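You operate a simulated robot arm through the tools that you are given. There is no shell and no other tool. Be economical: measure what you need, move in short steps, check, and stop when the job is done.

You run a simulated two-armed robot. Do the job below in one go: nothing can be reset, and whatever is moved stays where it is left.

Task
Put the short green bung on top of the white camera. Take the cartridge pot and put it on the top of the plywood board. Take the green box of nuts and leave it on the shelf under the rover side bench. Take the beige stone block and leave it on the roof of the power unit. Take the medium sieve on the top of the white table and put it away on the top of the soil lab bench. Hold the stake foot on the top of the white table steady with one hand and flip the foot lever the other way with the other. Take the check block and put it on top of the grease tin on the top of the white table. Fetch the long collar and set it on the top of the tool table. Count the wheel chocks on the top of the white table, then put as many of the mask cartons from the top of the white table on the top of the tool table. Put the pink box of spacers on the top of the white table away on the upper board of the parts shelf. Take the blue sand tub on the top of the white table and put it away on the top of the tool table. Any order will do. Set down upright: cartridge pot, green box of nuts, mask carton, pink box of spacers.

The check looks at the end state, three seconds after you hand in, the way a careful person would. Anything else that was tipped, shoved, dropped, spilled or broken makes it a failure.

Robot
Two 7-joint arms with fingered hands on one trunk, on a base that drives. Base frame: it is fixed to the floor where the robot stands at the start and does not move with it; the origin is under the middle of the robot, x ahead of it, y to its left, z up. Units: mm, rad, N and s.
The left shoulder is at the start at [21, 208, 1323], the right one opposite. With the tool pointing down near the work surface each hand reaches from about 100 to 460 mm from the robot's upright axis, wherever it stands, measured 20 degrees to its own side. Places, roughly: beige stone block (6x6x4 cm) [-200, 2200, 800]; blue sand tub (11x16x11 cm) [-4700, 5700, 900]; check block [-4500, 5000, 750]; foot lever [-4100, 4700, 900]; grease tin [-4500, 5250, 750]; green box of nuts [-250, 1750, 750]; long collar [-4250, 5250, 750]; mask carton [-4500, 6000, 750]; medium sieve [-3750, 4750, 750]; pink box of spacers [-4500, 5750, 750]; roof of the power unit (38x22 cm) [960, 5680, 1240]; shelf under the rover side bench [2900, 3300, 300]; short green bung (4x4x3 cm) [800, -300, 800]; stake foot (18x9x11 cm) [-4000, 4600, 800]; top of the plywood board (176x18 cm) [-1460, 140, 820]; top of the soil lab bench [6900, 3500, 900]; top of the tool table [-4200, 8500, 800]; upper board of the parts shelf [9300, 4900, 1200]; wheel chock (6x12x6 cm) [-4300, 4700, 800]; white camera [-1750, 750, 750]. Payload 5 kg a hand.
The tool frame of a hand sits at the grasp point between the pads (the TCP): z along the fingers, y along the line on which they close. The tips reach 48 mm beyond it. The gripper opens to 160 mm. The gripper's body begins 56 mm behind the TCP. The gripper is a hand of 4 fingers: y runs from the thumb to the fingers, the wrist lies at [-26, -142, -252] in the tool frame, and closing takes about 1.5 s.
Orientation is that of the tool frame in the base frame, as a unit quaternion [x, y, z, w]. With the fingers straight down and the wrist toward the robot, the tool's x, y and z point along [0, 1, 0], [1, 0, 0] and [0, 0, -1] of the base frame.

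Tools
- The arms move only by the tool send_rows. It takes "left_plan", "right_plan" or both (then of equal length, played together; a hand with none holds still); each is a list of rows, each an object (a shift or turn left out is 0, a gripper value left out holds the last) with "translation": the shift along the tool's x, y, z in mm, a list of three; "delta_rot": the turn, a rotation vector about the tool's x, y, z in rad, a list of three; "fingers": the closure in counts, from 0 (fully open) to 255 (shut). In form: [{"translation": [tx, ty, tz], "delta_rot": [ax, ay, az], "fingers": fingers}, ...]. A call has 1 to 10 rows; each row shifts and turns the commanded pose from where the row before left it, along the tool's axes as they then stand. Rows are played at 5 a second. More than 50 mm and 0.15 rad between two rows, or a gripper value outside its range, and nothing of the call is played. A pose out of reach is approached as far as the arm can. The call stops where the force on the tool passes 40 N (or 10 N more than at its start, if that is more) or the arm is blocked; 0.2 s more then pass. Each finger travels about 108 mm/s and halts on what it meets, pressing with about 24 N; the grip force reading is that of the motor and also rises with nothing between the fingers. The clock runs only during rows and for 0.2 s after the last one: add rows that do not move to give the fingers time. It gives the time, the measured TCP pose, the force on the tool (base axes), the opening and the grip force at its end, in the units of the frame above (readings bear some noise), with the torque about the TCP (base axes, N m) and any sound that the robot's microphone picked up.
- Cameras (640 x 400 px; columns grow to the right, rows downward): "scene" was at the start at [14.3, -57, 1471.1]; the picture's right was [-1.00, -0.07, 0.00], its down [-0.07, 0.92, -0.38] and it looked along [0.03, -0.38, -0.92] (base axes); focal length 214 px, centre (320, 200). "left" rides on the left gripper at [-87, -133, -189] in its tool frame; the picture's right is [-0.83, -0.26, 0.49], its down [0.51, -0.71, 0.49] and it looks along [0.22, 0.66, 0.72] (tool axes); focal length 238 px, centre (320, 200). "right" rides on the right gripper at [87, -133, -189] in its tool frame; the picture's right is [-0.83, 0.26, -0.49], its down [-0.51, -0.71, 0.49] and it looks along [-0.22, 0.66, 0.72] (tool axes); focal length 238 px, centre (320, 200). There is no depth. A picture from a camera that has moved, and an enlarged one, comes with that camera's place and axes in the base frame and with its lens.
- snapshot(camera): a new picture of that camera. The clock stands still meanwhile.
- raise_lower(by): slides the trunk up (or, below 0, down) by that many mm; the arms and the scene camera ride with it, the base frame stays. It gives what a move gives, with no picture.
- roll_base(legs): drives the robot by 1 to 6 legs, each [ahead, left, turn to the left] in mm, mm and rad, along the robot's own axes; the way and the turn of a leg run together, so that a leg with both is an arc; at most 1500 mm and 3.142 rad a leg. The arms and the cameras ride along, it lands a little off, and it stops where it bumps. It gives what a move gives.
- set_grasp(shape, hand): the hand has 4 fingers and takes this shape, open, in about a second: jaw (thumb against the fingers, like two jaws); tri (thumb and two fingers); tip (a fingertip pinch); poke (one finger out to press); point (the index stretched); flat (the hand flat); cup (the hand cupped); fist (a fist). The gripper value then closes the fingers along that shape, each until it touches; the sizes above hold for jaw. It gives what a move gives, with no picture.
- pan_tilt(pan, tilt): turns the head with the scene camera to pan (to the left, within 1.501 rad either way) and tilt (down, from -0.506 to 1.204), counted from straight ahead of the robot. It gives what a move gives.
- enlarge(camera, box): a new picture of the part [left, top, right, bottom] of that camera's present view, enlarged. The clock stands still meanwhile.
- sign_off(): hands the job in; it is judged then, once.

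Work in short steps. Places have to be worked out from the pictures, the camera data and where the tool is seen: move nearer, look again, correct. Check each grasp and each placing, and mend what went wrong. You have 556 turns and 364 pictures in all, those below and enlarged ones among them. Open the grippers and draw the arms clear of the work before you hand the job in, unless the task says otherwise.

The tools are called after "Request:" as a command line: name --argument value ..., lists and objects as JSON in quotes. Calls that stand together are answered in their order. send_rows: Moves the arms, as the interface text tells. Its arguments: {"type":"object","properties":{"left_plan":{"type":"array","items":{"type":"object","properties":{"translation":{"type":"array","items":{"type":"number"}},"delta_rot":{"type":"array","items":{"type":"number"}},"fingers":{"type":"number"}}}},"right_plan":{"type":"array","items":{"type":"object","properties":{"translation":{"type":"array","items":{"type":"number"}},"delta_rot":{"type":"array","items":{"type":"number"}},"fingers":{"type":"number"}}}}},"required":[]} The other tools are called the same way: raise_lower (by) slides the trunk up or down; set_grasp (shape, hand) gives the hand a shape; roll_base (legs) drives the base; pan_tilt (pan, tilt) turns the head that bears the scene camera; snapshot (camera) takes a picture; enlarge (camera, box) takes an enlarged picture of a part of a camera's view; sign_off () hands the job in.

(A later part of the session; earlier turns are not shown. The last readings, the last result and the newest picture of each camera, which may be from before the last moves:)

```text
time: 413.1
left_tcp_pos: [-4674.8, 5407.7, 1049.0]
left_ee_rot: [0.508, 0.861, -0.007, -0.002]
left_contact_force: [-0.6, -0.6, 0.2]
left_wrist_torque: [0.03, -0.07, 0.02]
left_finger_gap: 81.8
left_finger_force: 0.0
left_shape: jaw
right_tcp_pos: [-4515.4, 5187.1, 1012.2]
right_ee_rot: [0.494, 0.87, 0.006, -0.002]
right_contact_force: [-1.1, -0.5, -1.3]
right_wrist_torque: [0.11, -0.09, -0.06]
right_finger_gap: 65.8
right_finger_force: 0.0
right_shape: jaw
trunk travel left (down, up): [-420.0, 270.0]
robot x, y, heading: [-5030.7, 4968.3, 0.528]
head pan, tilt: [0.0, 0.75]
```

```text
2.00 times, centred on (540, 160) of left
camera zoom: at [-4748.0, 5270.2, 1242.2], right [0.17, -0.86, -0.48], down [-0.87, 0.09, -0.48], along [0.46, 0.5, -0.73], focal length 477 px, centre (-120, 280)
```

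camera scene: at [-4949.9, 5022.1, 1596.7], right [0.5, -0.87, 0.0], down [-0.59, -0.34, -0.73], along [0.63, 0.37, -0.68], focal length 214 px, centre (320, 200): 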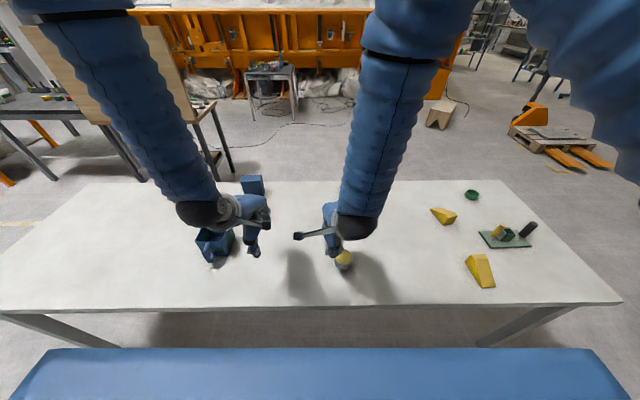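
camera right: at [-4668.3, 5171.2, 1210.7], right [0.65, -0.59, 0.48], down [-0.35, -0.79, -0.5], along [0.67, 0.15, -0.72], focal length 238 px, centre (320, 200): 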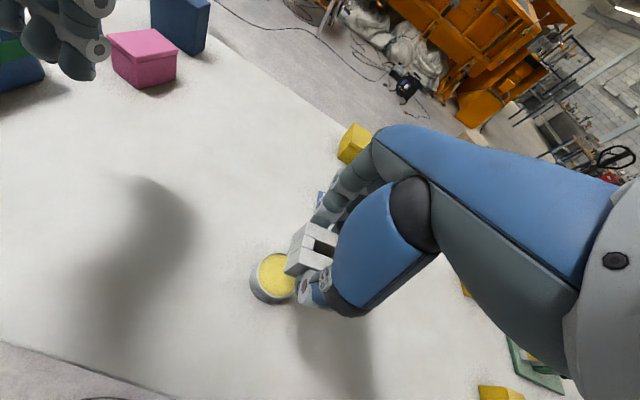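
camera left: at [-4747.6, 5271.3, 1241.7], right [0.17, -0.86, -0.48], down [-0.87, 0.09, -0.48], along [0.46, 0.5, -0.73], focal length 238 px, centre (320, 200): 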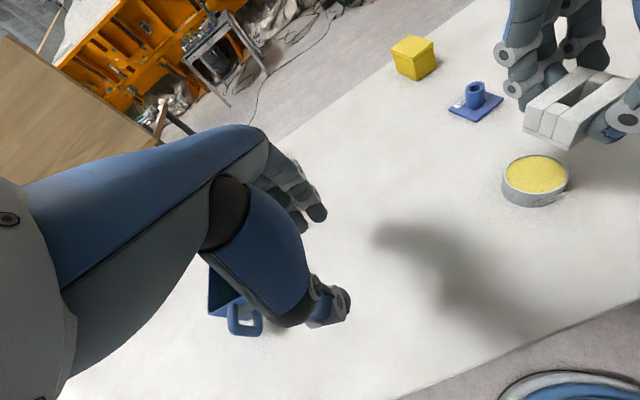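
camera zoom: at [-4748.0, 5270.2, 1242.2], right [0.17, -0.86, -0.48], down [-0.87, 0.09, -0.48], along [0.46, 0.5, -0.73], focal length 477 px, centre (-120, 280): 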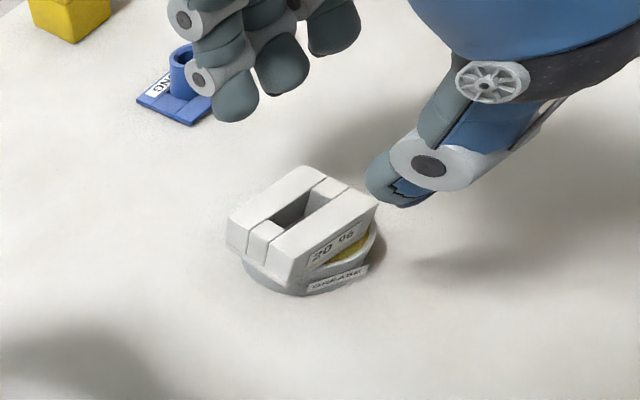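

Check block rests on the tin. Now strafe right to the stake foot for a close look.

Request:
roll_base --legs '[[0, -800, -0.004], [60, 0, 0]]'

Request:
snapshot --camera "scene"

Request:
snapshot --camera "right"

Request:
snapshot --camera "left"

```text
time: 417.9
left_tcp_pos: [-4227.1, 4756.6, 1048.3]
left_ee_rot: [0.505, 0.863, -0.007, -0.001]
left_contact_force: [0.7, 0.1, 0.6]
left_wrist_torque: [-0.06, 0.09, -0.01]
left_finger_gap: 82.0
left_finger_force: 0.0
left_shape: jaw
right_tcp_pos: [-4064.5, 4537.2, 1009.8]
right_ee_rot: [0.492, 0.871, 0.006, -0.002]
right_contact_force: [1.1, 0.3, -0.5]
right_wrist_torque: [0.0, 0.09, 0.02]
right_finger_gap: 65.6
right_finger_force: 0.1
right_shape: jaw
trunk travel left (down, up): [-420.0, 270.0]
robot x, y, heading: [-4579.8, 4317.8, 0.529]
head pan, tilt: [0.0, 0.75]
```

```text
233 pictures are left
camera scene: at [-4499.5, 4368.8, 1596.6], right [0.51, -0.86, 0.0], down [-0.59, -0.35, -0.73], along [0.63, 0.37, -0.68], focal length 214 px, centre (320, 200)
```

scene: 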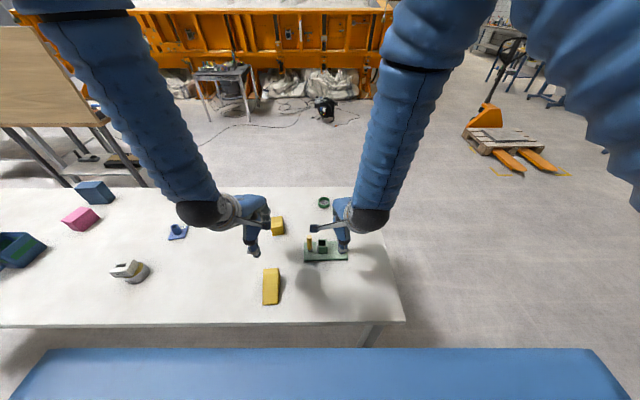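

```text
232 pictures are left
camera right: at [-4223.0, 4541.4, 1199.1], right [0.65, -0.59, 0.48], down [-0.35, -0.79, -0.5], along [0.68, 0.16, -0.72], focal length 238 px, centre (320, 200)
```

right: 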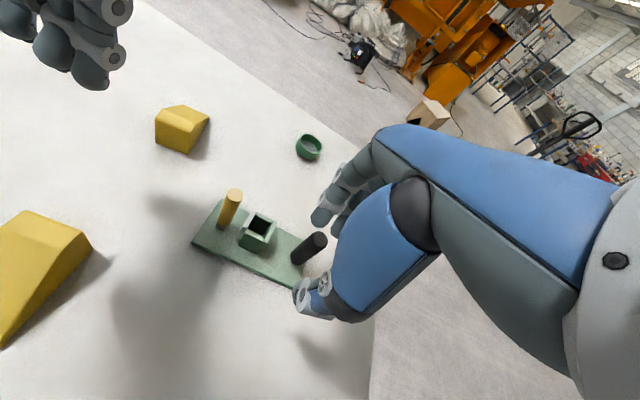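

```text
231 pictures are left
camera left: at [-4298.1, 4618.9, 1241.3], right [0.18, -0.86, -0.48], down [-0.87, 0.09, -0.48], along [0.46, 0.5, -0.73], focal length 238 px, centre (320, 200)
```

left: 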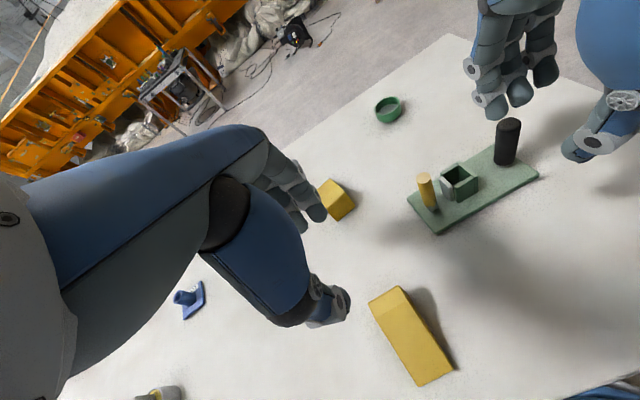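

Zoom on the stake foot's lever.

Request:
enlarge --camera "left" --box '[400, 110, 550, 240]'

Request:
enlarge --camera "right" --box '[180, 160, 340, 310]'

```text
3.08 times, centred on (475, 175) of left
camera zoom: at [-4298.1, 4618.9, 1241.3], right [0.18, -0.86, -0.48], down [-0.87, 0.09, -0.48], along [0.46, 0.5, -0.73], focal length 733 px, centre (-157, 277)
```

zoom: 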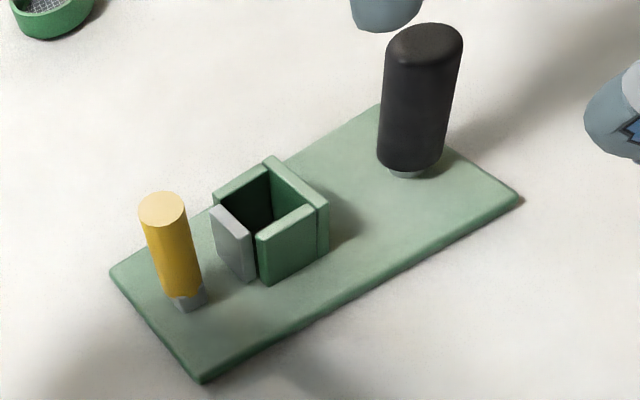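

```text
2.67 times, centred on (260, 235) of right
camera zoom: at [-4223.0, 4541.4, 1199.1], right [0.65, -0.59, 0.48], down [-0.35, -0.79, -0.5], along [0.68, 0.16, -0.72], focal length 636 px, centre (480, 107)
```

zoom: 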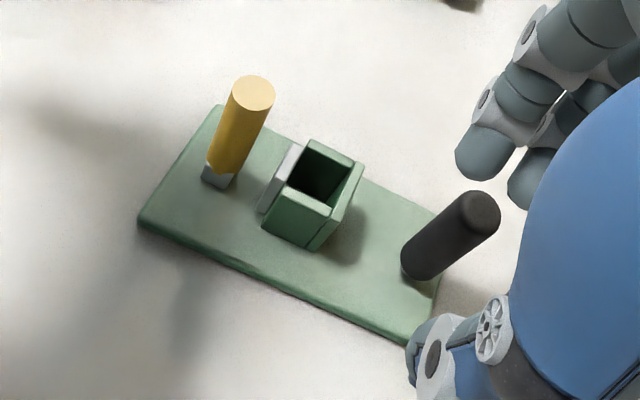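

The lever looks nearly upright; I need more angles. Zoom with the scene camera.

Request:
enlarge --camera "scene" --box '[290, 220, 360, 275]'

```text
7.27 times, centred on (325, 248) of scene
camera zoom: at [-4499.5, 4368.8, 1596.6], right [0.51, -0.86, 0.0], down [-0.59, -0.35, -0.73], along [0.63, 0.37, -0.68], focal length 1560 px, centre (284, -146)
```

zoom: 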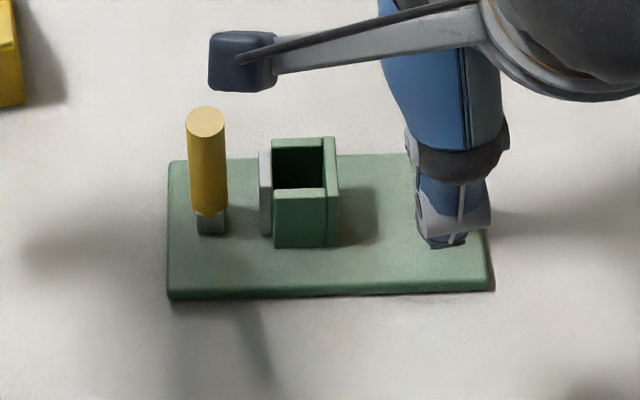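

Lever is upright; grip the black handle first with the right hand (dx −8, dy 43, then down to z≈905).

Request:
send_rows --right_plan '[{"translation": [-4, 21, 0]}, {"translation": [-4, 22, 0]}, {"translation": [0, 0, 35]}, {"translation": [0, 0, 35]}, {"translation": [0, 0, 30]}, {}]'

Request:
snapshot --camera "right"

Request:
enlarge --camera "left" --box '[400, 110, 550, 240]'

```text
time: 419.3
left_tcp_pos: [-4227.4, 4756.1, 1049.0]
left_ee_rot: [0.505, 0.863, -0.007, -0.002]
left_contact_force: [-0.5, 0.4, -0.1]
left_wrist_torque: [0.0, -0.01, 0.01]
left_finger_gap: 81.6
left_finger_force: 0.0
left_shape: jaw
right_tcp_pos: [-4023.8, 4552.9, 911.7]
right_ee_rot: [0.492, 0.871, 0.006, -0.001]
right_contact_force: [-0.4, -0.7, 0.6]
right_wrist_torque: [-0.02, -0.03, -0.02]
right_finger_gap: 65.8
right_finger_force: 0.1
right_shape: jaw
trunk travel left (down, up): [-420.0, 270.0]
robot x, y, heading: [-4583.7, 4320.1, 0.527]
head pan, tilt: [0.0, 0.75]
```

```text
227 pictures are left
camera right: at [-4184.0, 4556.6, 1099.1], right [0.65, -0.59, 0.48], down [-0.35, -0.79, -0.5], along [0.68, 0.16, -0.72], focal length 238 px, centre (320, 200)
```

right: 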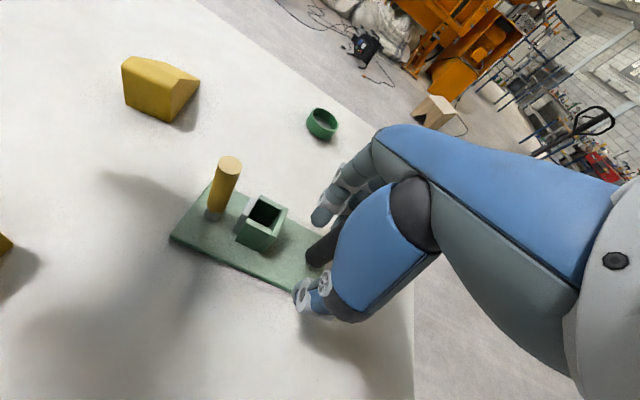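

```text
3.08 times, centred on (475, 175) of left
camera zoom: at [-4299.8, 4618.1, 1242.0], right [0.18, -0.86, -0.48], down [-0.87, 0.09, -0.48], along [0.46, 0.5, -0.73], focal length 733 px, centre (-157, 277)
```

zoom: 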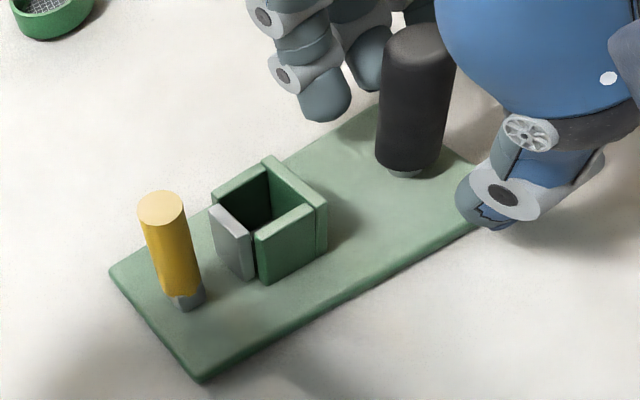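

Handle lies between thumb and fingers. Close the right hand.

Request:
send_rows --right_plan '[{"fingers": 255}, {}, {}, {}, {}]'

Request:
enlarge --camera "left" --box '[400, 110, 550, 240]'

```text
time: 420.5
left_tcp_pos: [-4227.4, 4755.8, 1048.9]
left_ee_rot: [0.505, 0.863, -0.007, -0.001]
left_contact_force: [0.5, 1.2, 0.5]
left_wrist_torque: [0.0, 0.05, 0.0]
left_finger_gap: 81.7
left_finger_force: 0.1
left_shape: jaw
right_tcp_pos: [-4025.1, 4551.8, 913.1]
right_ee_rot: [0.492, 0.87, 0.006, -0.002]
right_contact_force: [-0.1, 0.1, 0.0]
right_wrist_torque: [0.05, -0.04, -0.01]
right_finger_gap: 15.9
right_finger_force: 24.0
right_shape: jaw
trunk travel left (down, up): [-420.0, 270.0]
robot x, y, heading: [-4583.0, 4320.6, 0.528]
head pan, tilt: [0.0, 0.75]
```

```text
3.08 times, centred on (475, 175) of left
camera zoom: at [-4298.9, 4618.5, 1241.6], right [0.18, -0.86, -0.48], down [-0.87, 0.09, -0.48], along [0.46, 0.5, -0.73], focal length 733 px, centre (-157, 277)
```

zoom: 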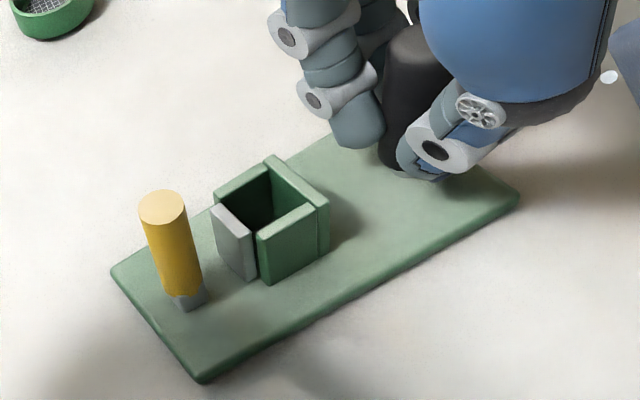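

Handle held. I yaw the left hand 90° so it comes in from the left (away from the right hand) and closes sideways across the lever.

Request:
send_rows --left_plan '[{"delta_rot": [0, 0, 0.15]}, {"delta_rot": [0, 0, 0.15]}, {"delta_rot": [0, 0, 0.15]}, {"delta_rot": [0, 0, 0.15]}, {"delta_rot": [0, 0, 0.15]}, {"delta_rot": [0, 0, 0.15]}, {"delta_rot": [0, 0, 0.15]}, {"delta_rot": [0, 0, 0.15]}, {"delta_rot": [0, 0, 0.15]}, {"delta_rot": [0, 0, 0.15]}]'

Request:
send_rows --left_plan '[{"delta_rot": [0, 0, 0.07]}, {"translation": [0, 20, 0], "fingers": 150}, {"translation": [0, 20, 0]}, {}]'

Request:
snapshot --camera "left"

Request:
snapshot --camera "scene"

```text
time: 422.7
left_tcp_pos: [-4228.7, 4757.9, 1048.4]
left_ee_rot: [0.958, 0.287, -0.007, 0.005]
left_contact_force: [1.5, 0.2, -0.7]
left_wrist_torque: [-0.02, 0.04, 0.0]
left_finger_gap: 81.8
left_finger_force: 0.0
left_shape: jaw
right_tcp_pos: [-4023.6, 4552.3, 911.1]
right_ee_rot: [0.492, 0.871, 0.006, -0.002]
right_contact_force: [0.6, -0.2, -0.2]
right_wrist_torque: [0.0, 0.03, 0.0]
right_finger_gap: 15.7
right_finger_force: 24.3
right_shape: jaw
trunk travel left (down, up): [-420.0, 270.0]
robot x, y, heading: [-4585.2, 4319.9, 0.532]
head pan, tilt: [0.0, 0.75]
```

```text
time: 423.7
left_tcp_pos: [-4208.3, 4722.3, 1049.1]
left_ee_rot: [0.967, 0.253, -0.006, 0.004]
left_contact_force: [0.0, -0.1, -0.2]
left_wrist_torque: [-0.02, -0.04, 0.01]
left_finger_gap: 66.3
left_finger_force: 0.1
left_shape: jaw
right_tcp_pos: [-4023.9, 4554.0, 910.8]
right_ee_rot: [0.492, 0.87, 0.005, -0.002]
right_contact_force: [-0.2, 1.0, -0.5]
right_wrist_torque: [0.02, -0.07, 0.0]
right_finger_gap: 15.4
right_finger_force: 23.9
right_shape: jaw
trunk travel left (down, up): [-420.0, 270.0]
robot x, y, heading: [-4582.6, 4321.7, 0.523]
head pan, tilt: [0.0, 0.75]
```

```text
224 pictures are left
camera left: at [-4347.6, 4798.4, 1240.0], right [-0.86, -0.19, -0.48], down [0.09, 0.86, -0.5], along [0.51, -0.47, -0.72], focal length 238 px, centre (320, 200)
```

left: 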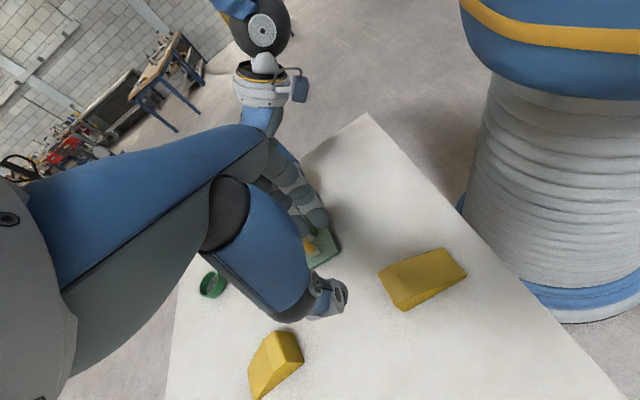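

```text
223 pictures are left
camera scene: at [-4501.2, 4368.7, 1596.7], right [0.51, -0.86, 0.0], down [-0.59, -0.35, -0.73], along [0.63, 0.37, -0.68], focal length 214 px, centre (320, 200)
```

scene: 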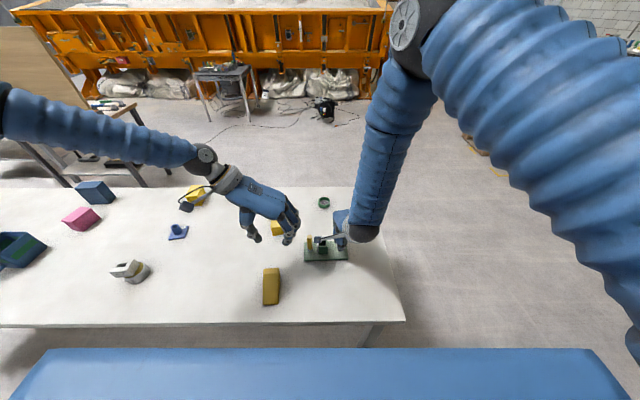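

Position the closed left hand 40 mm north of the lever, tips at z≈897.

Request:
send_rows --left_plan '[{"translation": [25, 10, 0], "fingers": 255}, {"translation": [25, 20, 0]}, {"translation": [26, 20, 0]}, {"translation": [0, 26, 0]}, {"translation": [0, 0, 35]}, {"translation": [0, 0, 35]}, {"translation": [0, 0, 34]}, {}]'

Request:
snapshot --camera "left"

Request:
enlarge --camera "scene" --box '[240, 190, 380, 290]'

```text
time: 425.5
left_tcp_pos: [-4107.3, 4687.2, 943.9]
left_ee_rot: [0.967, 0.254, -0.006, 0.005]
left_contact_force: [0.2, 0.9, 0.7]
left_wrist_torque: [0.0, -0.04, 0.04]
left_finger_gap: 0.0
left_finger_force: 24.2
left_shape: jaw
right_tcp_pos: [-4023.8, 4553.3, 911.9]
right_ee_rot: [0.493, 0.87, 0.006, -0.001]
right_contact_force: [-0.1, -0.4, 0.1]
right_wrist_torque: [0.03, -0.08, 0.06]
right_finger_gap: 15.7
right_finger_force: 24.7
right_shape: jaw
trunk travel left (down, up): [-420.0, 270.0]
robot x, y, heading: [-4581.5, 4317.0, 0.527]
head pan, tilt: [0.0, 0.75]
```

```text
222 pictures are left
camera left: at [-4246.0, 4763.9, 1135.0], right [-0.86, -0.19, -0.48], down [0.09, 0.86, -0.5], along [0.51, -0.47, -0.72], focal length 238 px, centre (320, 200)
```

left: 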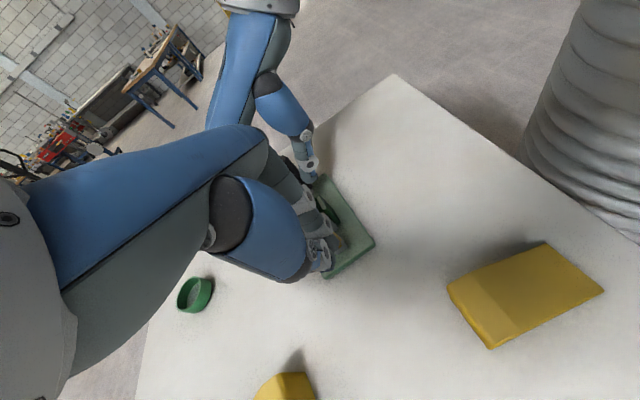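

```text
4.00 times, centred on (310, 240) of scene
camera zoom: at [-4501.0, 4367.8, 1596.7], right [0.51, -0.86, 0.0], down [-0.59, -0.34, -0.73], along [0.63, 0.37, -0.68], focal length 858 px, centre (360, 40)
```

zoom: 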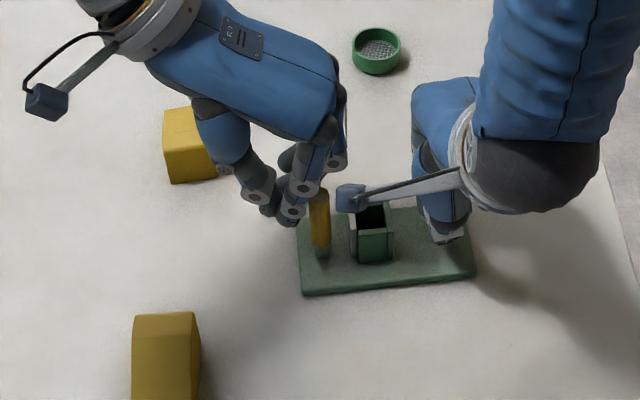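

Closed fingertips are just north of the lever. Push south in small steps and watch forces.

Request:
send_rows --left_plan '[{"translation": [0, 8, 0]}, {"translation": [0, 8, 0]}, {"translation": [0, 8, 0]}, {"translation": [0, 8, 0]}, {}]'

Request:
enlarge --camera "scene" --box '[240, 190, 380, 290]'

```text
time: 426.7
left_tcp_pos: [-4090.5, 4663.2, 945.5]
left_ee_rot: [0.967, 0.254, -0.007, 0.004]
left_contact_force: [-4.7, 7.6, 5.8]
left_wrist_torque: [-0.02, 0.02, -0.07]
left_finger_gap: 0.1
left_finger_force: 24.0
left_shape: jaw
right_tcp_pos: [-4024.4, 4554.1, 912.1]
right_ee_rot: [0.493, 0.87, 0.007, -0.001]
right_contact_force: [4.6, -5.3, 0.5]
right_wrist_torque: [-0.17, -0.14, -0.01]
right_finger_gap: 13.7
right_finger_force: 23.9
right_shape: jaw
trunk travel left (down, up): [-420.0, 270.0]
robot x, y, heading: [-4581.0, 4318.9, 0.527]
head pan, tilt: [0.0, 0.75]
```

```text
4.00 times, centred on (310, 240) of scene
camera zoom: at [-4501.1, 4368.4, 1596.7], right [0.51, -0.86, 0.0], down [-0.59, -0.34, -0.73], along [0.63, 0.37, -0.68], focal length 858 px, centre (360, 40)
```

zoom: 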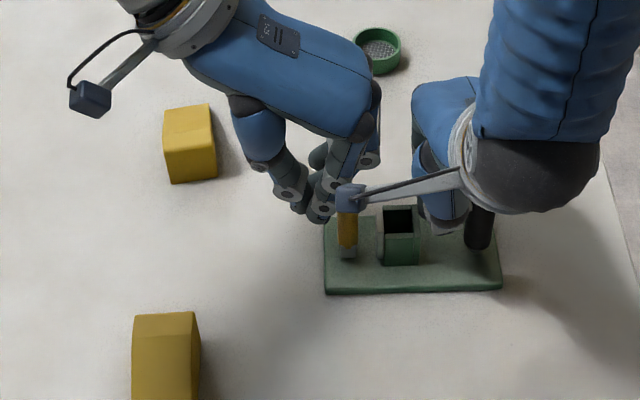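

The whole foot slid south while the lever stayed upright; the handle slipped from the grip. Back the left hand off and inspect the right grip.

Request:
send_rows --left_plan '[{"translation": [0, -20, 0]}, {"translation": [0, -30, 0]}, {"translation": [0, 0, -30]}, {}]' --right_plan '[{}, {"fingers": 150}, {}, {}]'

Request:
enlarge --camera "scene" --box '[240, 190, 380, 290]'

Request:
snapshot --camera "right"

```text
time: 427.7
left_tcp_pos: [-4111.9, 4708.8, 972.9]
left_ee_rot: [0.967, 0.255, -0.006, 0.005]
left_contact_force: [-0.7, 0.5, 0.1]
left_wrist_torque: [-0.05, 0.0, 0.02]
left_finger_gap: 0.0
left_finger_force: 23.5
left_shape: jaw
right_tcp_pos: [-4024.9, 4552.8, 911.4]
right_ee_rot: [0.493, 0.87, 0.006, -0.002]
right_contact_force: [0.7, 1.3, -0.7]
right_wrist_torque: [-0.07, 0.01, -0.02]
right_finger_gap: 65.4
right_finger_force: 0.1
right_shape: jaw
trunk travel left (down, up): [-420.0, 270.0]
robot x, y, heading: [-4581.4, 4321.1, 0.529]
head pan, tilt: [0.0, 0.75]
```

```text
4.00 times, centred on (310, 240) of scene
camera zoom: at [-4500.6, 4369.5, 1596.6], right [0.51, -0.86, 0.0], down [-0.59, -0.35, -0.73], along [0.63, 0.37, -0.68], focal length 858 px, centre (360, 40)
```

zoom: 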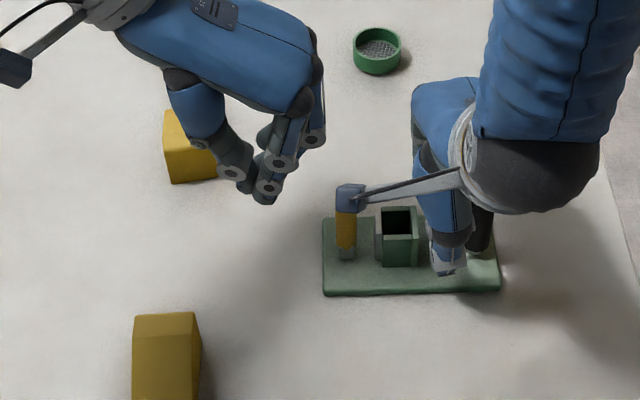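

```text
218 pictures are left
camera right: at [-4183.3, 4557.9, 1098.7], right [0.65, -0.59, 0.48], down [-0.35, -0.79, -0.5], along [0.68, 0.16, -0.72], focal length 238 px, centre (320, 200)
```

right: 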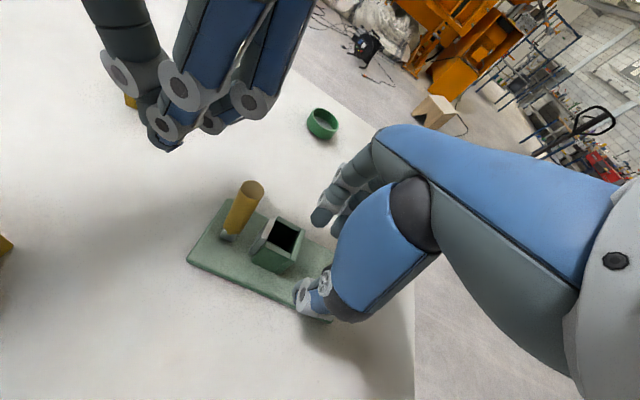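

Shift the right hand 26 mm south onto the handle and regrip.

Request:
send_rows --right_plan '[{"translation": [-13, 0, 0]}, {"translation": [-13, 0, 8]}, {}, {"fingers": 255}, {}, {}, {}, {}]'

Request:
enlarge --camera "scene" --box '[240, 190, 380, 290]'

```text
time: 429.5
left_tcp_pos: [-4112.4, 4707.4, 974.0]
left_ee_rot: [0.967, 0.254, -0.007, 0.005]
left_contact_force: [-0.1, 0.3, 0.1]
left_wrist_torque: [0.02, 0.01, -0.01]
left_finger_gap: 0.1
left_finger_force: 23.6
left_shape: jaw
right_tcp_pos: [-4010.0, 4530.0, 902.8]
right_ee_rot: [0.492, 0.87, 0.006, -0.002]
right_contact_force: [-0.8, 0.0, -0.4]
right_wrist_torque: [0.04, -0.09, 0.06]
right_finger_gap: 12.4
right_finger_force: 24.2
right_shape: jaw
trunk travel left (down, up): [-420.0, 270.0]
robot x, y, heading: [-4581.2, 4316.6, 0.53]
head pan, tilt: [0.0, 0.75]
```

```text
4.00 times, centred on (310, 240) of scene
camera zoom: at [-4500.6, 4368.1, 1596.7], right [0.51, -0.86, 0.0], down [-0.59, -0.34, -0.73], along [0.63, 0.37, -0.68], focal length 858 px, centre (360, 40)
```

zoom: 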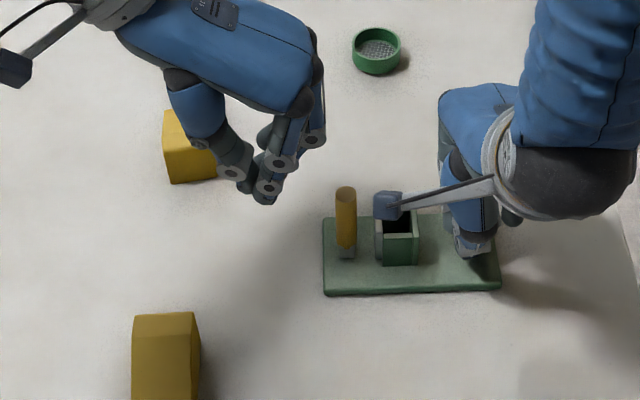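

Request:
enlarge --camera "right" --box '[200, 150, 420, 330]'

```text
2.22 times, centred on (310, 240) of right
camera zoom: at [-4169.9, 4535.2, 1090.2], right [0.65, -0.59, 0.48], down [-0.35, -0.79, -0.5], along [0.68, 0.16, -0.72], focal length 530 px, centre (342, 111)
```

zoom: 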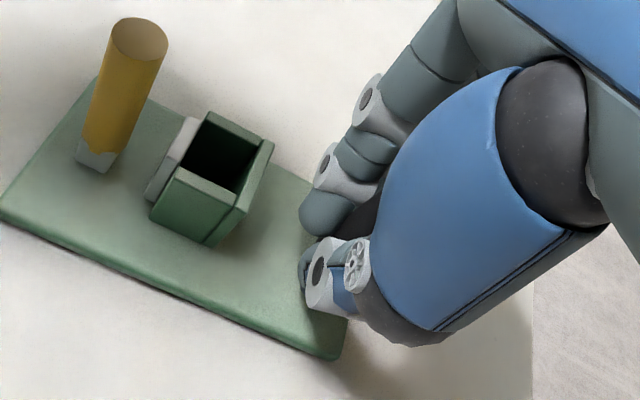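

Right hand holds the handle. Now test the other swing plane: place closed left fingertips on the lever's east side and push west.

Request:
send_rows --left_plan '[{"translation": [38, 0, 0]}, {"translation": [37, 0, 0]}, {"translation": [0, 40, 0]}, {"translation": [0, 42, 0]}, {"translation": [0, 0, 29]}, {}]'

Request:
enlarge --camera "scene" --box '[240, 190, 380, 290]'

```text
time: 430.9
left_tcp_pos: [-4007.4, 4673.4, 945.4]
left_ee_rot: [0.967, 0.255, -0.006, 0.005]
left_contact_force: [0.2, -1.4, -0.1]
left_wrist_torque: [0.1, 0.0, -0.01]
left_finger_gap: 0.0
left_finger_force: 24.2
left_shape: jaw
right_tcp_pos: [-4011.7, 4529.7, 903.8]
right_ee_rot: [0.493, 0.87, 0.007, -0.002]
right_contact_force: [-0.9, -1.2, -0.2]
right_wrist_torque: [0.07, -0.09, 0.01]
right_finger_gap: 12.3
right_finger_force: 23.6
right_shape: jaw
trunk travel left (down, up): [-420.0, 270.0]
robot x, y, heading: [-4578.4, 4319.7, 0.529]
head pan, tilt: [0.0, 0.75]
```

```text
4.00 times, centred on (310, 240) of scene
camera zoom: at [-4500.6, 4366.9, 1596.7], right [0.51, -0.86, 0.0], down [-0.59, -0.34, -0.73], along [0.63, 0.37, -0.68], focal length 858 px, centre (360, 40)
```

zoom: 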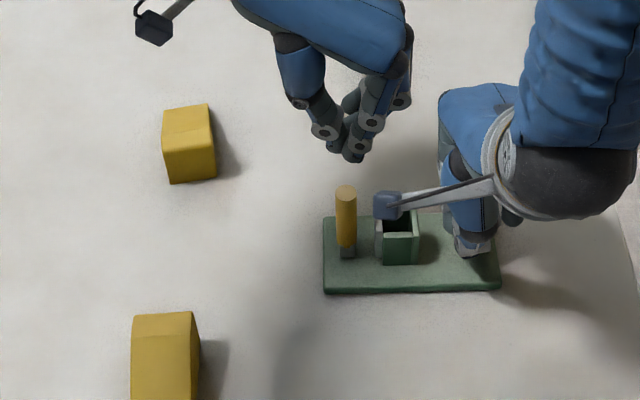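

Push west in small steps.

Request:
send_rows --left_plan '[{"translation": [-12, 0, 0]}, {"translation": [-12, 0, 0]}, {"translation": [-8, 0, 0]}, {"translation": [-8, 0, 0]}, {"translation": [-8, 0, 0]}, {}]'

Request:
enlarge --camera "scene" --box '[240, 190, 380, 290]'

```text
time: 432.3
left_tcp_pos: [-4050.6, 4649.5, 945.4]
left_ee_rot: [0.967, 0.253, -0.006, 0.004]
left_contact_force: [1.6, 0.9, 0.5]
left_wrist_torque: [-0.01, 0.01, 0.05]
left_finger_gap: 0.0
left_finger_force: 24.0
left_shape: jaw
right_tcp_pos: [-4012.3, 4530.8, 901.8]
right_ee_rot: [0.493, 0.87, 0.006, -0.002]
right_contact_force: [-0.8, 0.4, 0.6]
right_wrist_torque: [0.0, -0.04, 0.02]
right_finger_gap: 12.4
right_finger_force: 23.8
right_shape: jaw
trunk travel left (down, up): [-420.0, 270.0]
robot x, y, heading: [-4584.0, 4320.7, 0.533]
head pan, tilt: [0.0, 0.75]
```

```text
4.00 times, centred on (310, 240) of scene
camera zoom: at [-4500.5, 4368.1, 1596.7], right [0.51, -0.86, 0.0], down [-0.59, -0.34, -0.73], along [0.63, 0.37, -0.68], focal length 858 px, centre (360, 40)
```

zoom: 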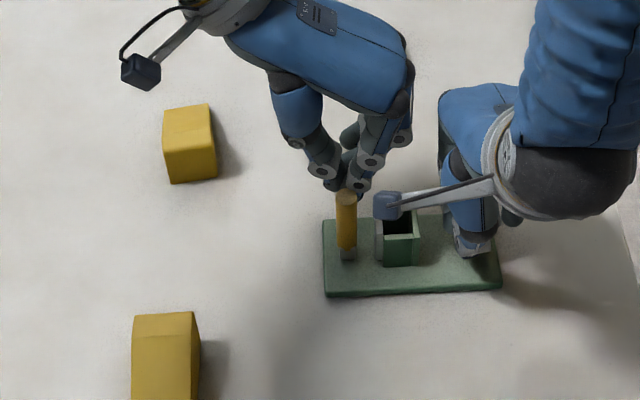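

Request:
send_rows --left_plan '[{"translation": [-6, 0, 0]}, {"translation": [-6, 0, 0]}, {"translation": [-6, 0, 0]}, {}]'

Request:
enlarge --camera "scene" --box '[240, 190, 380, 290]'

```text
time: 433.3
left_tcp_pos: [-4065.5, 4638.4, 946.4]
left_ee_rot: [0.967, 0.254, -0.006, 0.004]
left_contact_force: [1.9, 0.3, 0.0]
left_wrist_torque: [0.0, -0.09, 0.05]
left_finger_gap: 0.0
left_finger_force: 23.8
left_shape: jaw
right_tcp_pos: [-4011.4, 4531.5, 903.5]
right_ee_rot: [0.493, 0.87, 0.006, -0.001]
right_contact_force: [-2.4, -0.3, -0.2]
right_wrist_torque: [0.08, -0.06, 0.19]
right_finger_gap: 13.0
right_finger_force: 24.2
right_shape: jaw
trunk travel left (down, up): [-420.0, 270.0]
robot x, y, heading: [-4582.8, 4320.6, 0.532]
head pan, tilt: [0.0, 0.75]
```

```text
4.00 times, centred on (310, 240) of scene
camera zoom: at [-4500.5, 4368.2, 1596.7], right [0.51, -0.86, 0.0], down [-0.59, -0.34, -0.73], along [0.63, 0.37, -0.68], focal length 858 px, centre (360, 40)
```

zoom: 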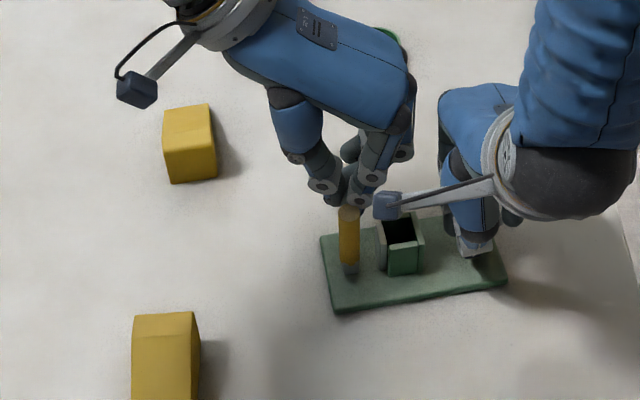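

The foot pivoted about the handle, so that isn't the lever's direction. The lever likely swings along the plate, northward. I retreat, tilt the left hand so its knuckles lean north, and reach between lever and socket to pull north.

Request:
send_rows --left_plan '[{"translation": [25, 0, 0]}, {"translation": [0, -20, -40]}, {"translation": [0, 0, -40]}, {"delta_rot": [-0.15, 0, 0]}, {"delta_rot": [-0.15, 0, 0]}, {"delta_rot": [-0.15, 0, 0]}, {}]'

Request:
enlarge --camera "scene" --box '[240, 190, 380, 290]'

Request:
snapshot --camera "left"

```text
time: 434.9
left_tcp_pos: [-4053.8, 4669.4, 1026.0]
left_ee_rot: [0.942, 0.248, 0.05, 0.22]
left_contact_force: [0.2, -0.9, -0.7]
left_wrist_torque: [0.07, 0.03, 0.01]
left_finger_gap: 0.1
left_finger_force: 24.0
left_shape: jaw
right_tcp_pos: [-4011.8, 4530.5, 902.5]
right_ee_rot: [0.493, 0.87, 0.007, -0.001]
right_contact_force: [-0.8, 0.1, 0.2]
right_wrist_torque: [0.1, -0.07, 0.0]
right_finger_gap: 12.6
right_finger_force: 24.5
right_shape: jaw
trunk travel left (down, up): [-420.0, 270.0]
robot x, y, heading: [-4576.8, 4317.4, 0.532]
head pan, tilt: [0.0, 0.75]
```

```text
4.00 times, centred on (310, 240) of scene
camera zoom: at [-4500.4, 4367.3, 1596.7], right [0.51, -0.86, 0.0], down [-0.59, -0.34, -0.73], along [0.63, 0.37, -0.68], focal length 858 px, centre (360, 40)
```

zoom: 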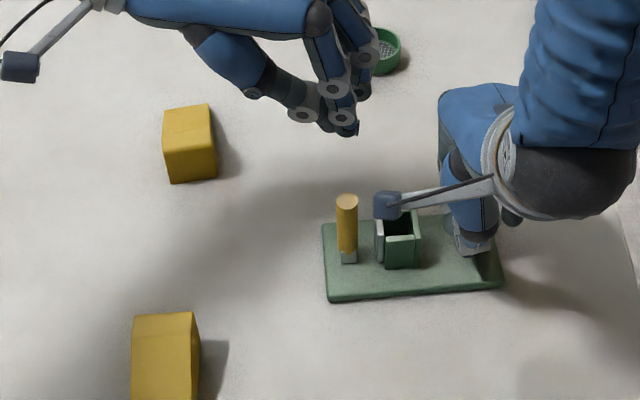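

```text
211 pictures are left
camera left: at [-4227.3, 4805.1, 1139.5], right [-0.74, -0.4, -0.54], down [0.23, 0.61, -0.76], along [0.63, -0.69, -0.36], focal length 238 px, centre (320, 200)
```

left: 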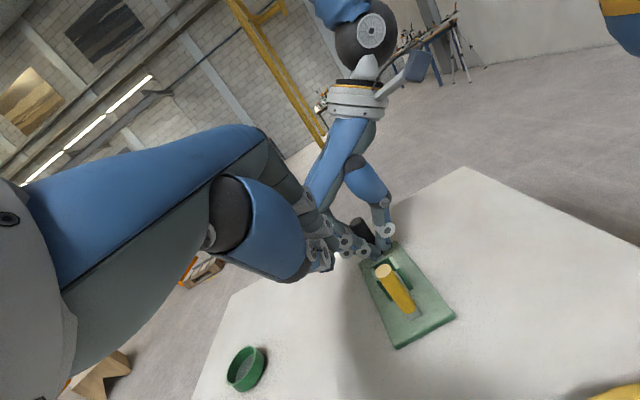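

Move tilted fingertips over the gap south of the lever and descend.

Request:
send_rows --left_plan '[{"translation": [-20, 20, 9.5]}, {"translation": [-20, 19.6, 9.5]}, {"translation": [0, -9, 18.7]}, {"translation": [0, -9, 18.7]}, {"translation": [0, -9, 18.7]}, {}]'

Request:
enlarge --camera "scene" --box '[240, 190, 380, 290]'

Request:
enlarge --camera "left" --box '[280, 200, 480, 360]'

```text
time: 436.3
left_tcp_pos: [-4067.3, 4610.4, 964.4]
left_ee_rot: [0.942, 0.249, 0.05, 0.221]
left_contact_force: [0.8, -1.1, 1.5]
left_wrist_torque: [-0.03, 0.0, -0.01]
left_finger_gap: 0.0
left_finger_force: 24.2
left_shape: jaw
right_tcp_pos: [-4011.1, 4530.7, 902.3]
right_ee_rot: [0.493, 0.87, 0.005, -0.002]
right_contact_force: [-0.2, 1.3, -0.8]
right_wrist_torque: [0.02, -0.1, 0.03]
right_finger_gap: 12.3
right_finger_force: 24.0
right_shape: jaw
trunk travel left (down, up): [-420.0, 270.0]
robot x, y, heading: [-4581.4, 4318.8, 0.533]
head pan, tilt: [0.0, 0.75]
```

```text
4.00 times, centred on (310, 240) of scene
camera zoom: at [-4500.7, 4367.9, 1596.7], right [0.51, -0.86, 0.0], down [-0.59, -0.34, -0.73], along [0.63, 0.37, -0.68], focal length 858 px, centre (360, 40)
```

zoom: 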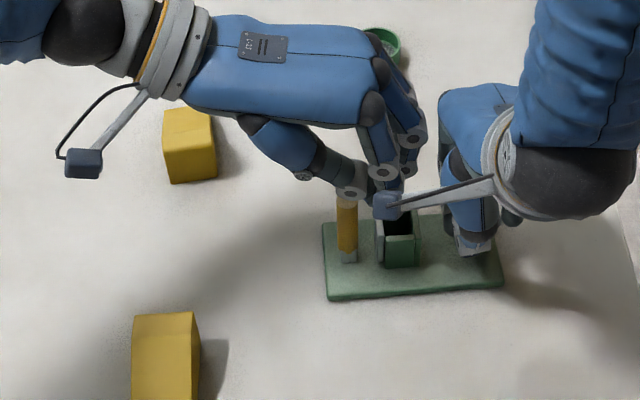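

```text
2.50 times, centred on (380, 280) of left
camera zoom: at [-4241.4, 4746.8, 1077.6], right [-0.74, -0.4, -0.54], down [0.23, 0.61, -0.76], along [0.63, -0.69, -0.36], focal length 596 px, centre (170, 0)
```

zoom: 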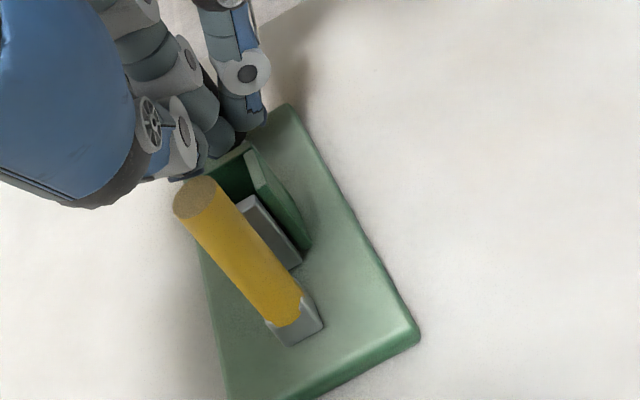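

Fingertips overlap the lever's top on its south side; lower 8 mm more and pull north in steps.

Request:
send_rows --left_plan '[{"translation": [0, -3.5, 7.2]}, {"translation": [0, -9, -4.35]}, {"translation": [0, -9, -4.35]}, {"translation": [0, -9, -4.35]}, {"translation": [0, -9, -4.35]}, {}]'

Request:
enlarge --camera "scene" --box '[240, 190, 380, 290]'

```text
time: 437.2
left_tcp_pos: [-4073.5, 4625.3, 962.1]
left_ee_rot: [0.941, 0.247, 0.053, 0.225]
left_contact_force: [5.9, -8.3, 13.2]
left_wrist_torque: [-0.27, -0.09, 0.02]
left_finger_gap: 0.1
left_finger_force: 23.8
left_shape: jaw
right_tcp_pos: [-4013.3, 4533.4, 903.0]
right_ee_rot: [0.491, 0.871, 0.008, -0.005]
right_contact_force: [-4.7, 4.1, -0.5]
right_wrist_torque: [0.14, 0.07, 0.07]
right_finger_gap: 12.8
right_finger_force: 23.5
right_shape: jaw
trunk travel left (down, up): [-420.0, 270.0]
robot x, y, heading: [-4581.1, 4318.9, 0.529]
head pan, tilt: [0.0, 0.75]
stopped in row 4 (left hand): the force on the tool passed its limit at 42 N (the readings are from after the stop); the commanded pose is now the measured one
```

```text
4.00 times, centred on (310, 240) of scene
camera zoom: at [-4500.6, 4368.0, 1596.6], right [0.5, -0.86, 0.0], down [-0.59, -0.34, -0.73], along [0.63, 0.37, -0.68], focal length 858 px, centre (360, 40)
```

zoom: 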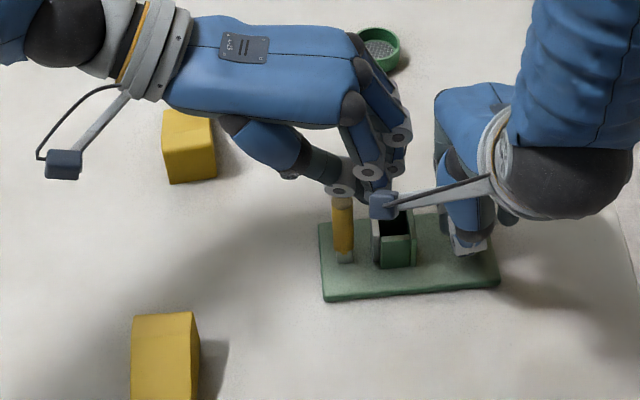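

Neither push moved the lever with ~10 N. A grip on the lever will tell more: retreat, untilt the left hand, open it and come down over the lever.

Request:
send_rows --left_plan '[{"translation": [0, 9, 4.35]}, {"translation": [0, 17, -36]}, {"translation": [0, 17, -36]}, {"delta_rot": [0.15, 0, 0]}, {"delta_rot": [0.15, 0, 0]}, {"delta_rot": [0.15, 0, 0], "fingers": 160}, {}, {}]'

Request:
snapshot --camera "left"

Request:
enlarge --camera "scene" --box '[240, 190, 380, 290]'

```text
time: 439.0
left_tcp_pos: [-4070.1, 4620.8, 1039.6]
left_ee_rot: [0.967, 0.253, -0.004, 0.006]
left_contact_force: [-2.0, 6.9, 1.5]
left_wrist_torque: [0.12, -0.01, 0.21]
left_finger_gap: 57.7
left_finger_force: 0.0
left_shape: jaw
right_tcp_pos: [-4011.9, 4532.3, 902.4]
right_ee_rot: [0.492, 0.871, 0.008, -0.004]
right_contact_force: [2.6, -8.1, -3.5]
right_wrist_torque: [0.86, 0.27, -0.02]
right_finger_gap: 12.3
right_finger_force: 24.3
right_shape: jaw
trunk travel left (down, up): [-420.0, 270.0]
robot x, y, heading: [-4582.3, 4316.8, 0.528]
head pan, tilt: [0.0, 0.75]
```

```text
207 pictures are left
camera left: at [-4209.6, 4697.0, 1229.1], right [-0.86, -0.19, -0.48], down [0.09, 0.86, -0.5], along [0.51, -0.48, -0.72], focal length 238 px, centre (320, 200)
```

left: 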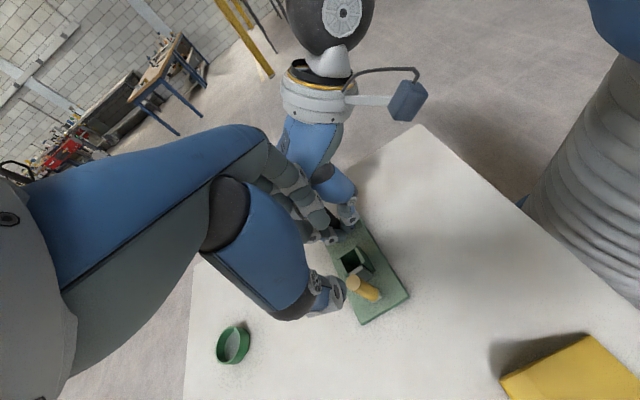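

```text
4.00 times, centred on (310, 240) of scene
camera zoom: at [-4500.1, 4367.1, 1596.7], right [0.5, -0.86, 0.0], down [-0.59, -0.34, -0.73], along [0.63, 0.37, -0.68], focal length 858 px, centre (360, 40)
```

zoom: 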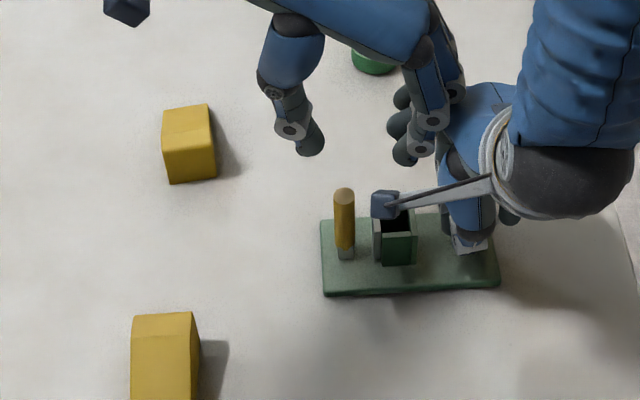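

Fingers brush the right hand; shift 30 mm north and 8 west to centre over the lever, narrow, and descend.

Request:
send_rows --left_plan '[{"translation": [0, -15, 0], "fingers": 185}, {"translation": [-8, -15, 0]}, {"translation": [0, 0, 20]}, {"translation": [0, 0, 20]}, {}]'

Request:
snapshot --camera "left"

Request:
enlarge --camera "scene" --box '[240, 190, 380, 290]'

```text
time: 440.2
left_tcp_pos: [-4092.4, 4640.4, 998.1]
left_ee_rot: [0.968, 0.251, -0.004, 0.008]
left_contact_force: [-0.5, -0.4, 0.8]
left_wrist_torque: [0.01, 0.03, -0.04]
left_finger_gap: 44.4
left_finger_force: 0.0
left_shape: jaw
right_tcp_pos: [-4012.4, 4533.5, 903.9]
right_ee_rot: [0.491, 0.871, 0.008, -0.004]
right_contact_force: [0.6, -0.7, -2.3]
right_wrist_torque: [0.02, -0.06, 0.02]
right_finger_gap: 12.4
right_finger_force: 24.1
right_shape: jaw
trunk travel left (down, up): [-420.0, 270.0]
robot x, y, heading: [-4584.1, 4326.2, 0.527]
head pan, tilt: [0.0, 0.75]
```

```text
205 pictures are left
camera left: at [-4232.0, 4717.7, 1188.5], right [-0.86, -0.19, -0.48], down [0.09, 0.86, -0.51], along [0.51, -0.48, -0.72], focal length 238 px, centre (320, 200)
```

left: 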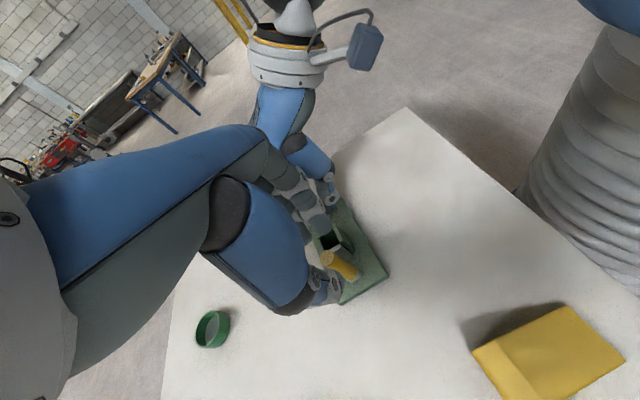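

```text
4.00 times, centred on (310, 240) of scene
camera zoom: at [-4500.4, 4367.7, 1596.7], right [0.5, -0.86, 0.0], down [-0.59, -0.34, -0.73], along [0.63, 0.37, -0.68], focal length 858 px, centre (360, 40)
```

zoom: 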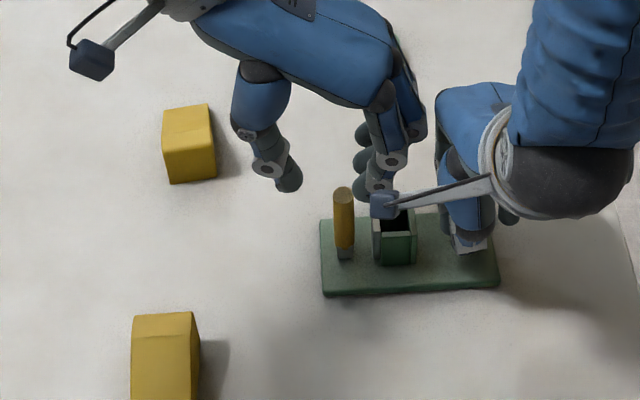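

Centred over the lever. Descend to z≈955 and grip it.

Request:
send_rows --left_plan '[{"translation": [0, 0, 15]}, {"translation": [0, 0, 15]}, {"translation": [0, 0, 13]}, {"fingers": 255}, {}, {}, {}]'

Request:
enlarge --camera "scene" --box '[240, 190, 380, 290]'

```text
time: 441.8
left_tcp_pos: [-4092.1, 4640.8, 956.0]
left_ee_rot: [0.968, 0.251, -0.006, 0.008]
left_contact_force: [-1.8, 3.3, -0.1]
left_wrist_torque: [0.04, 0.02, -0.05]
left_finger_gap: 7.3
left_finger_force: 24.2
left_shape: jaw
right_tcp_pos: [-4011.2, 4532.7, 903.1]
right_ee_rot: [0.492, 0.87, 0.008, -0.003]
right_contact_force: [2.4, -4.1, -0.9]
right_wrist_torque: [-0.1, -0.12, 0.01]
right_finger_gap: 12.2
right_finger_force: 23.7
right_shape: jaw
trunk travel left (down, up): [-420.0, 270.0]
robot x, y, heading: [-4583.2, 4320.5, 0.529]
head pan, tilt: [0.0, 0.75]
```

```text
4.00 times, centred on (310, 240) of scene
camera zoom: at [-4500.5, 4368.0, 1596.7], right [0.5, -0.86, 0.0], down [-0.59, -0.34, -0.73], along [0.63, 0.37, -0.68], focal length 858 px, centre (360, 40)
```

zoom: 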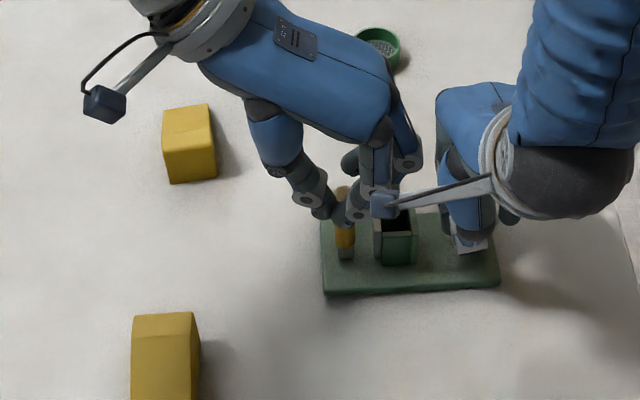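

Lever gripped. Try moving it north 12 mm, then read forces.

Request:
send_rows --left_plan '[{"translation": [0, -5, 0]}, {"translation": [0, -5, 0]}, {"translation": [0, -5, 0]}, {}]'

Request:
enlarge --camera "scene" --box '[290, 210, 370, 280]'

```text
time: 442.8
left_tcp_pos: [-4099.6, 4653.2, 957.7]
left_ee_rot: [0.968, 0.251, -0.004, 0.008]
left_contact_force: [10.3, -15.1, 2.3]
left_wrist_torque: [-0.6, -0.42, -0.2]
left_finger_gap: 9.4
left_finger_force: 23.9
left_shape: jaw
right_tcp_pos: [-4013.4, 4534.3, 902.7]
right_ee_rot: [0.491, 0.871, 0.009, -0.003]
right_contact_force: [-11.3, 17.8, 1.2]
right_wrist_torque: [0.57, 0.15, 0.12]
right_finger_gap: 12.8
right_finger_force: 24.7
right_shape: jaw
trunk travel left (down, up): [-420.0, 270.0]
robot x, y, heading: [-4578.5, 4322.2, 0.529]
head pan, tilt: [0.0, 0.75]
```

```text
5.71 times, centred on (330, 245) of scene
camera zoom: at [-4500.7, 4367.8, 1596.7], right [0.5, -0.86, 0.0], down [-0.59, -0.34, -0.73], along [0.63, 0.37, -0.68], focal length 1226 px, centre (263, -57)
```

zoom: 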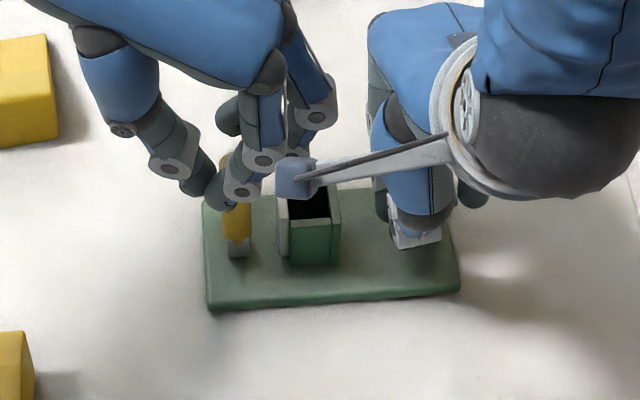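

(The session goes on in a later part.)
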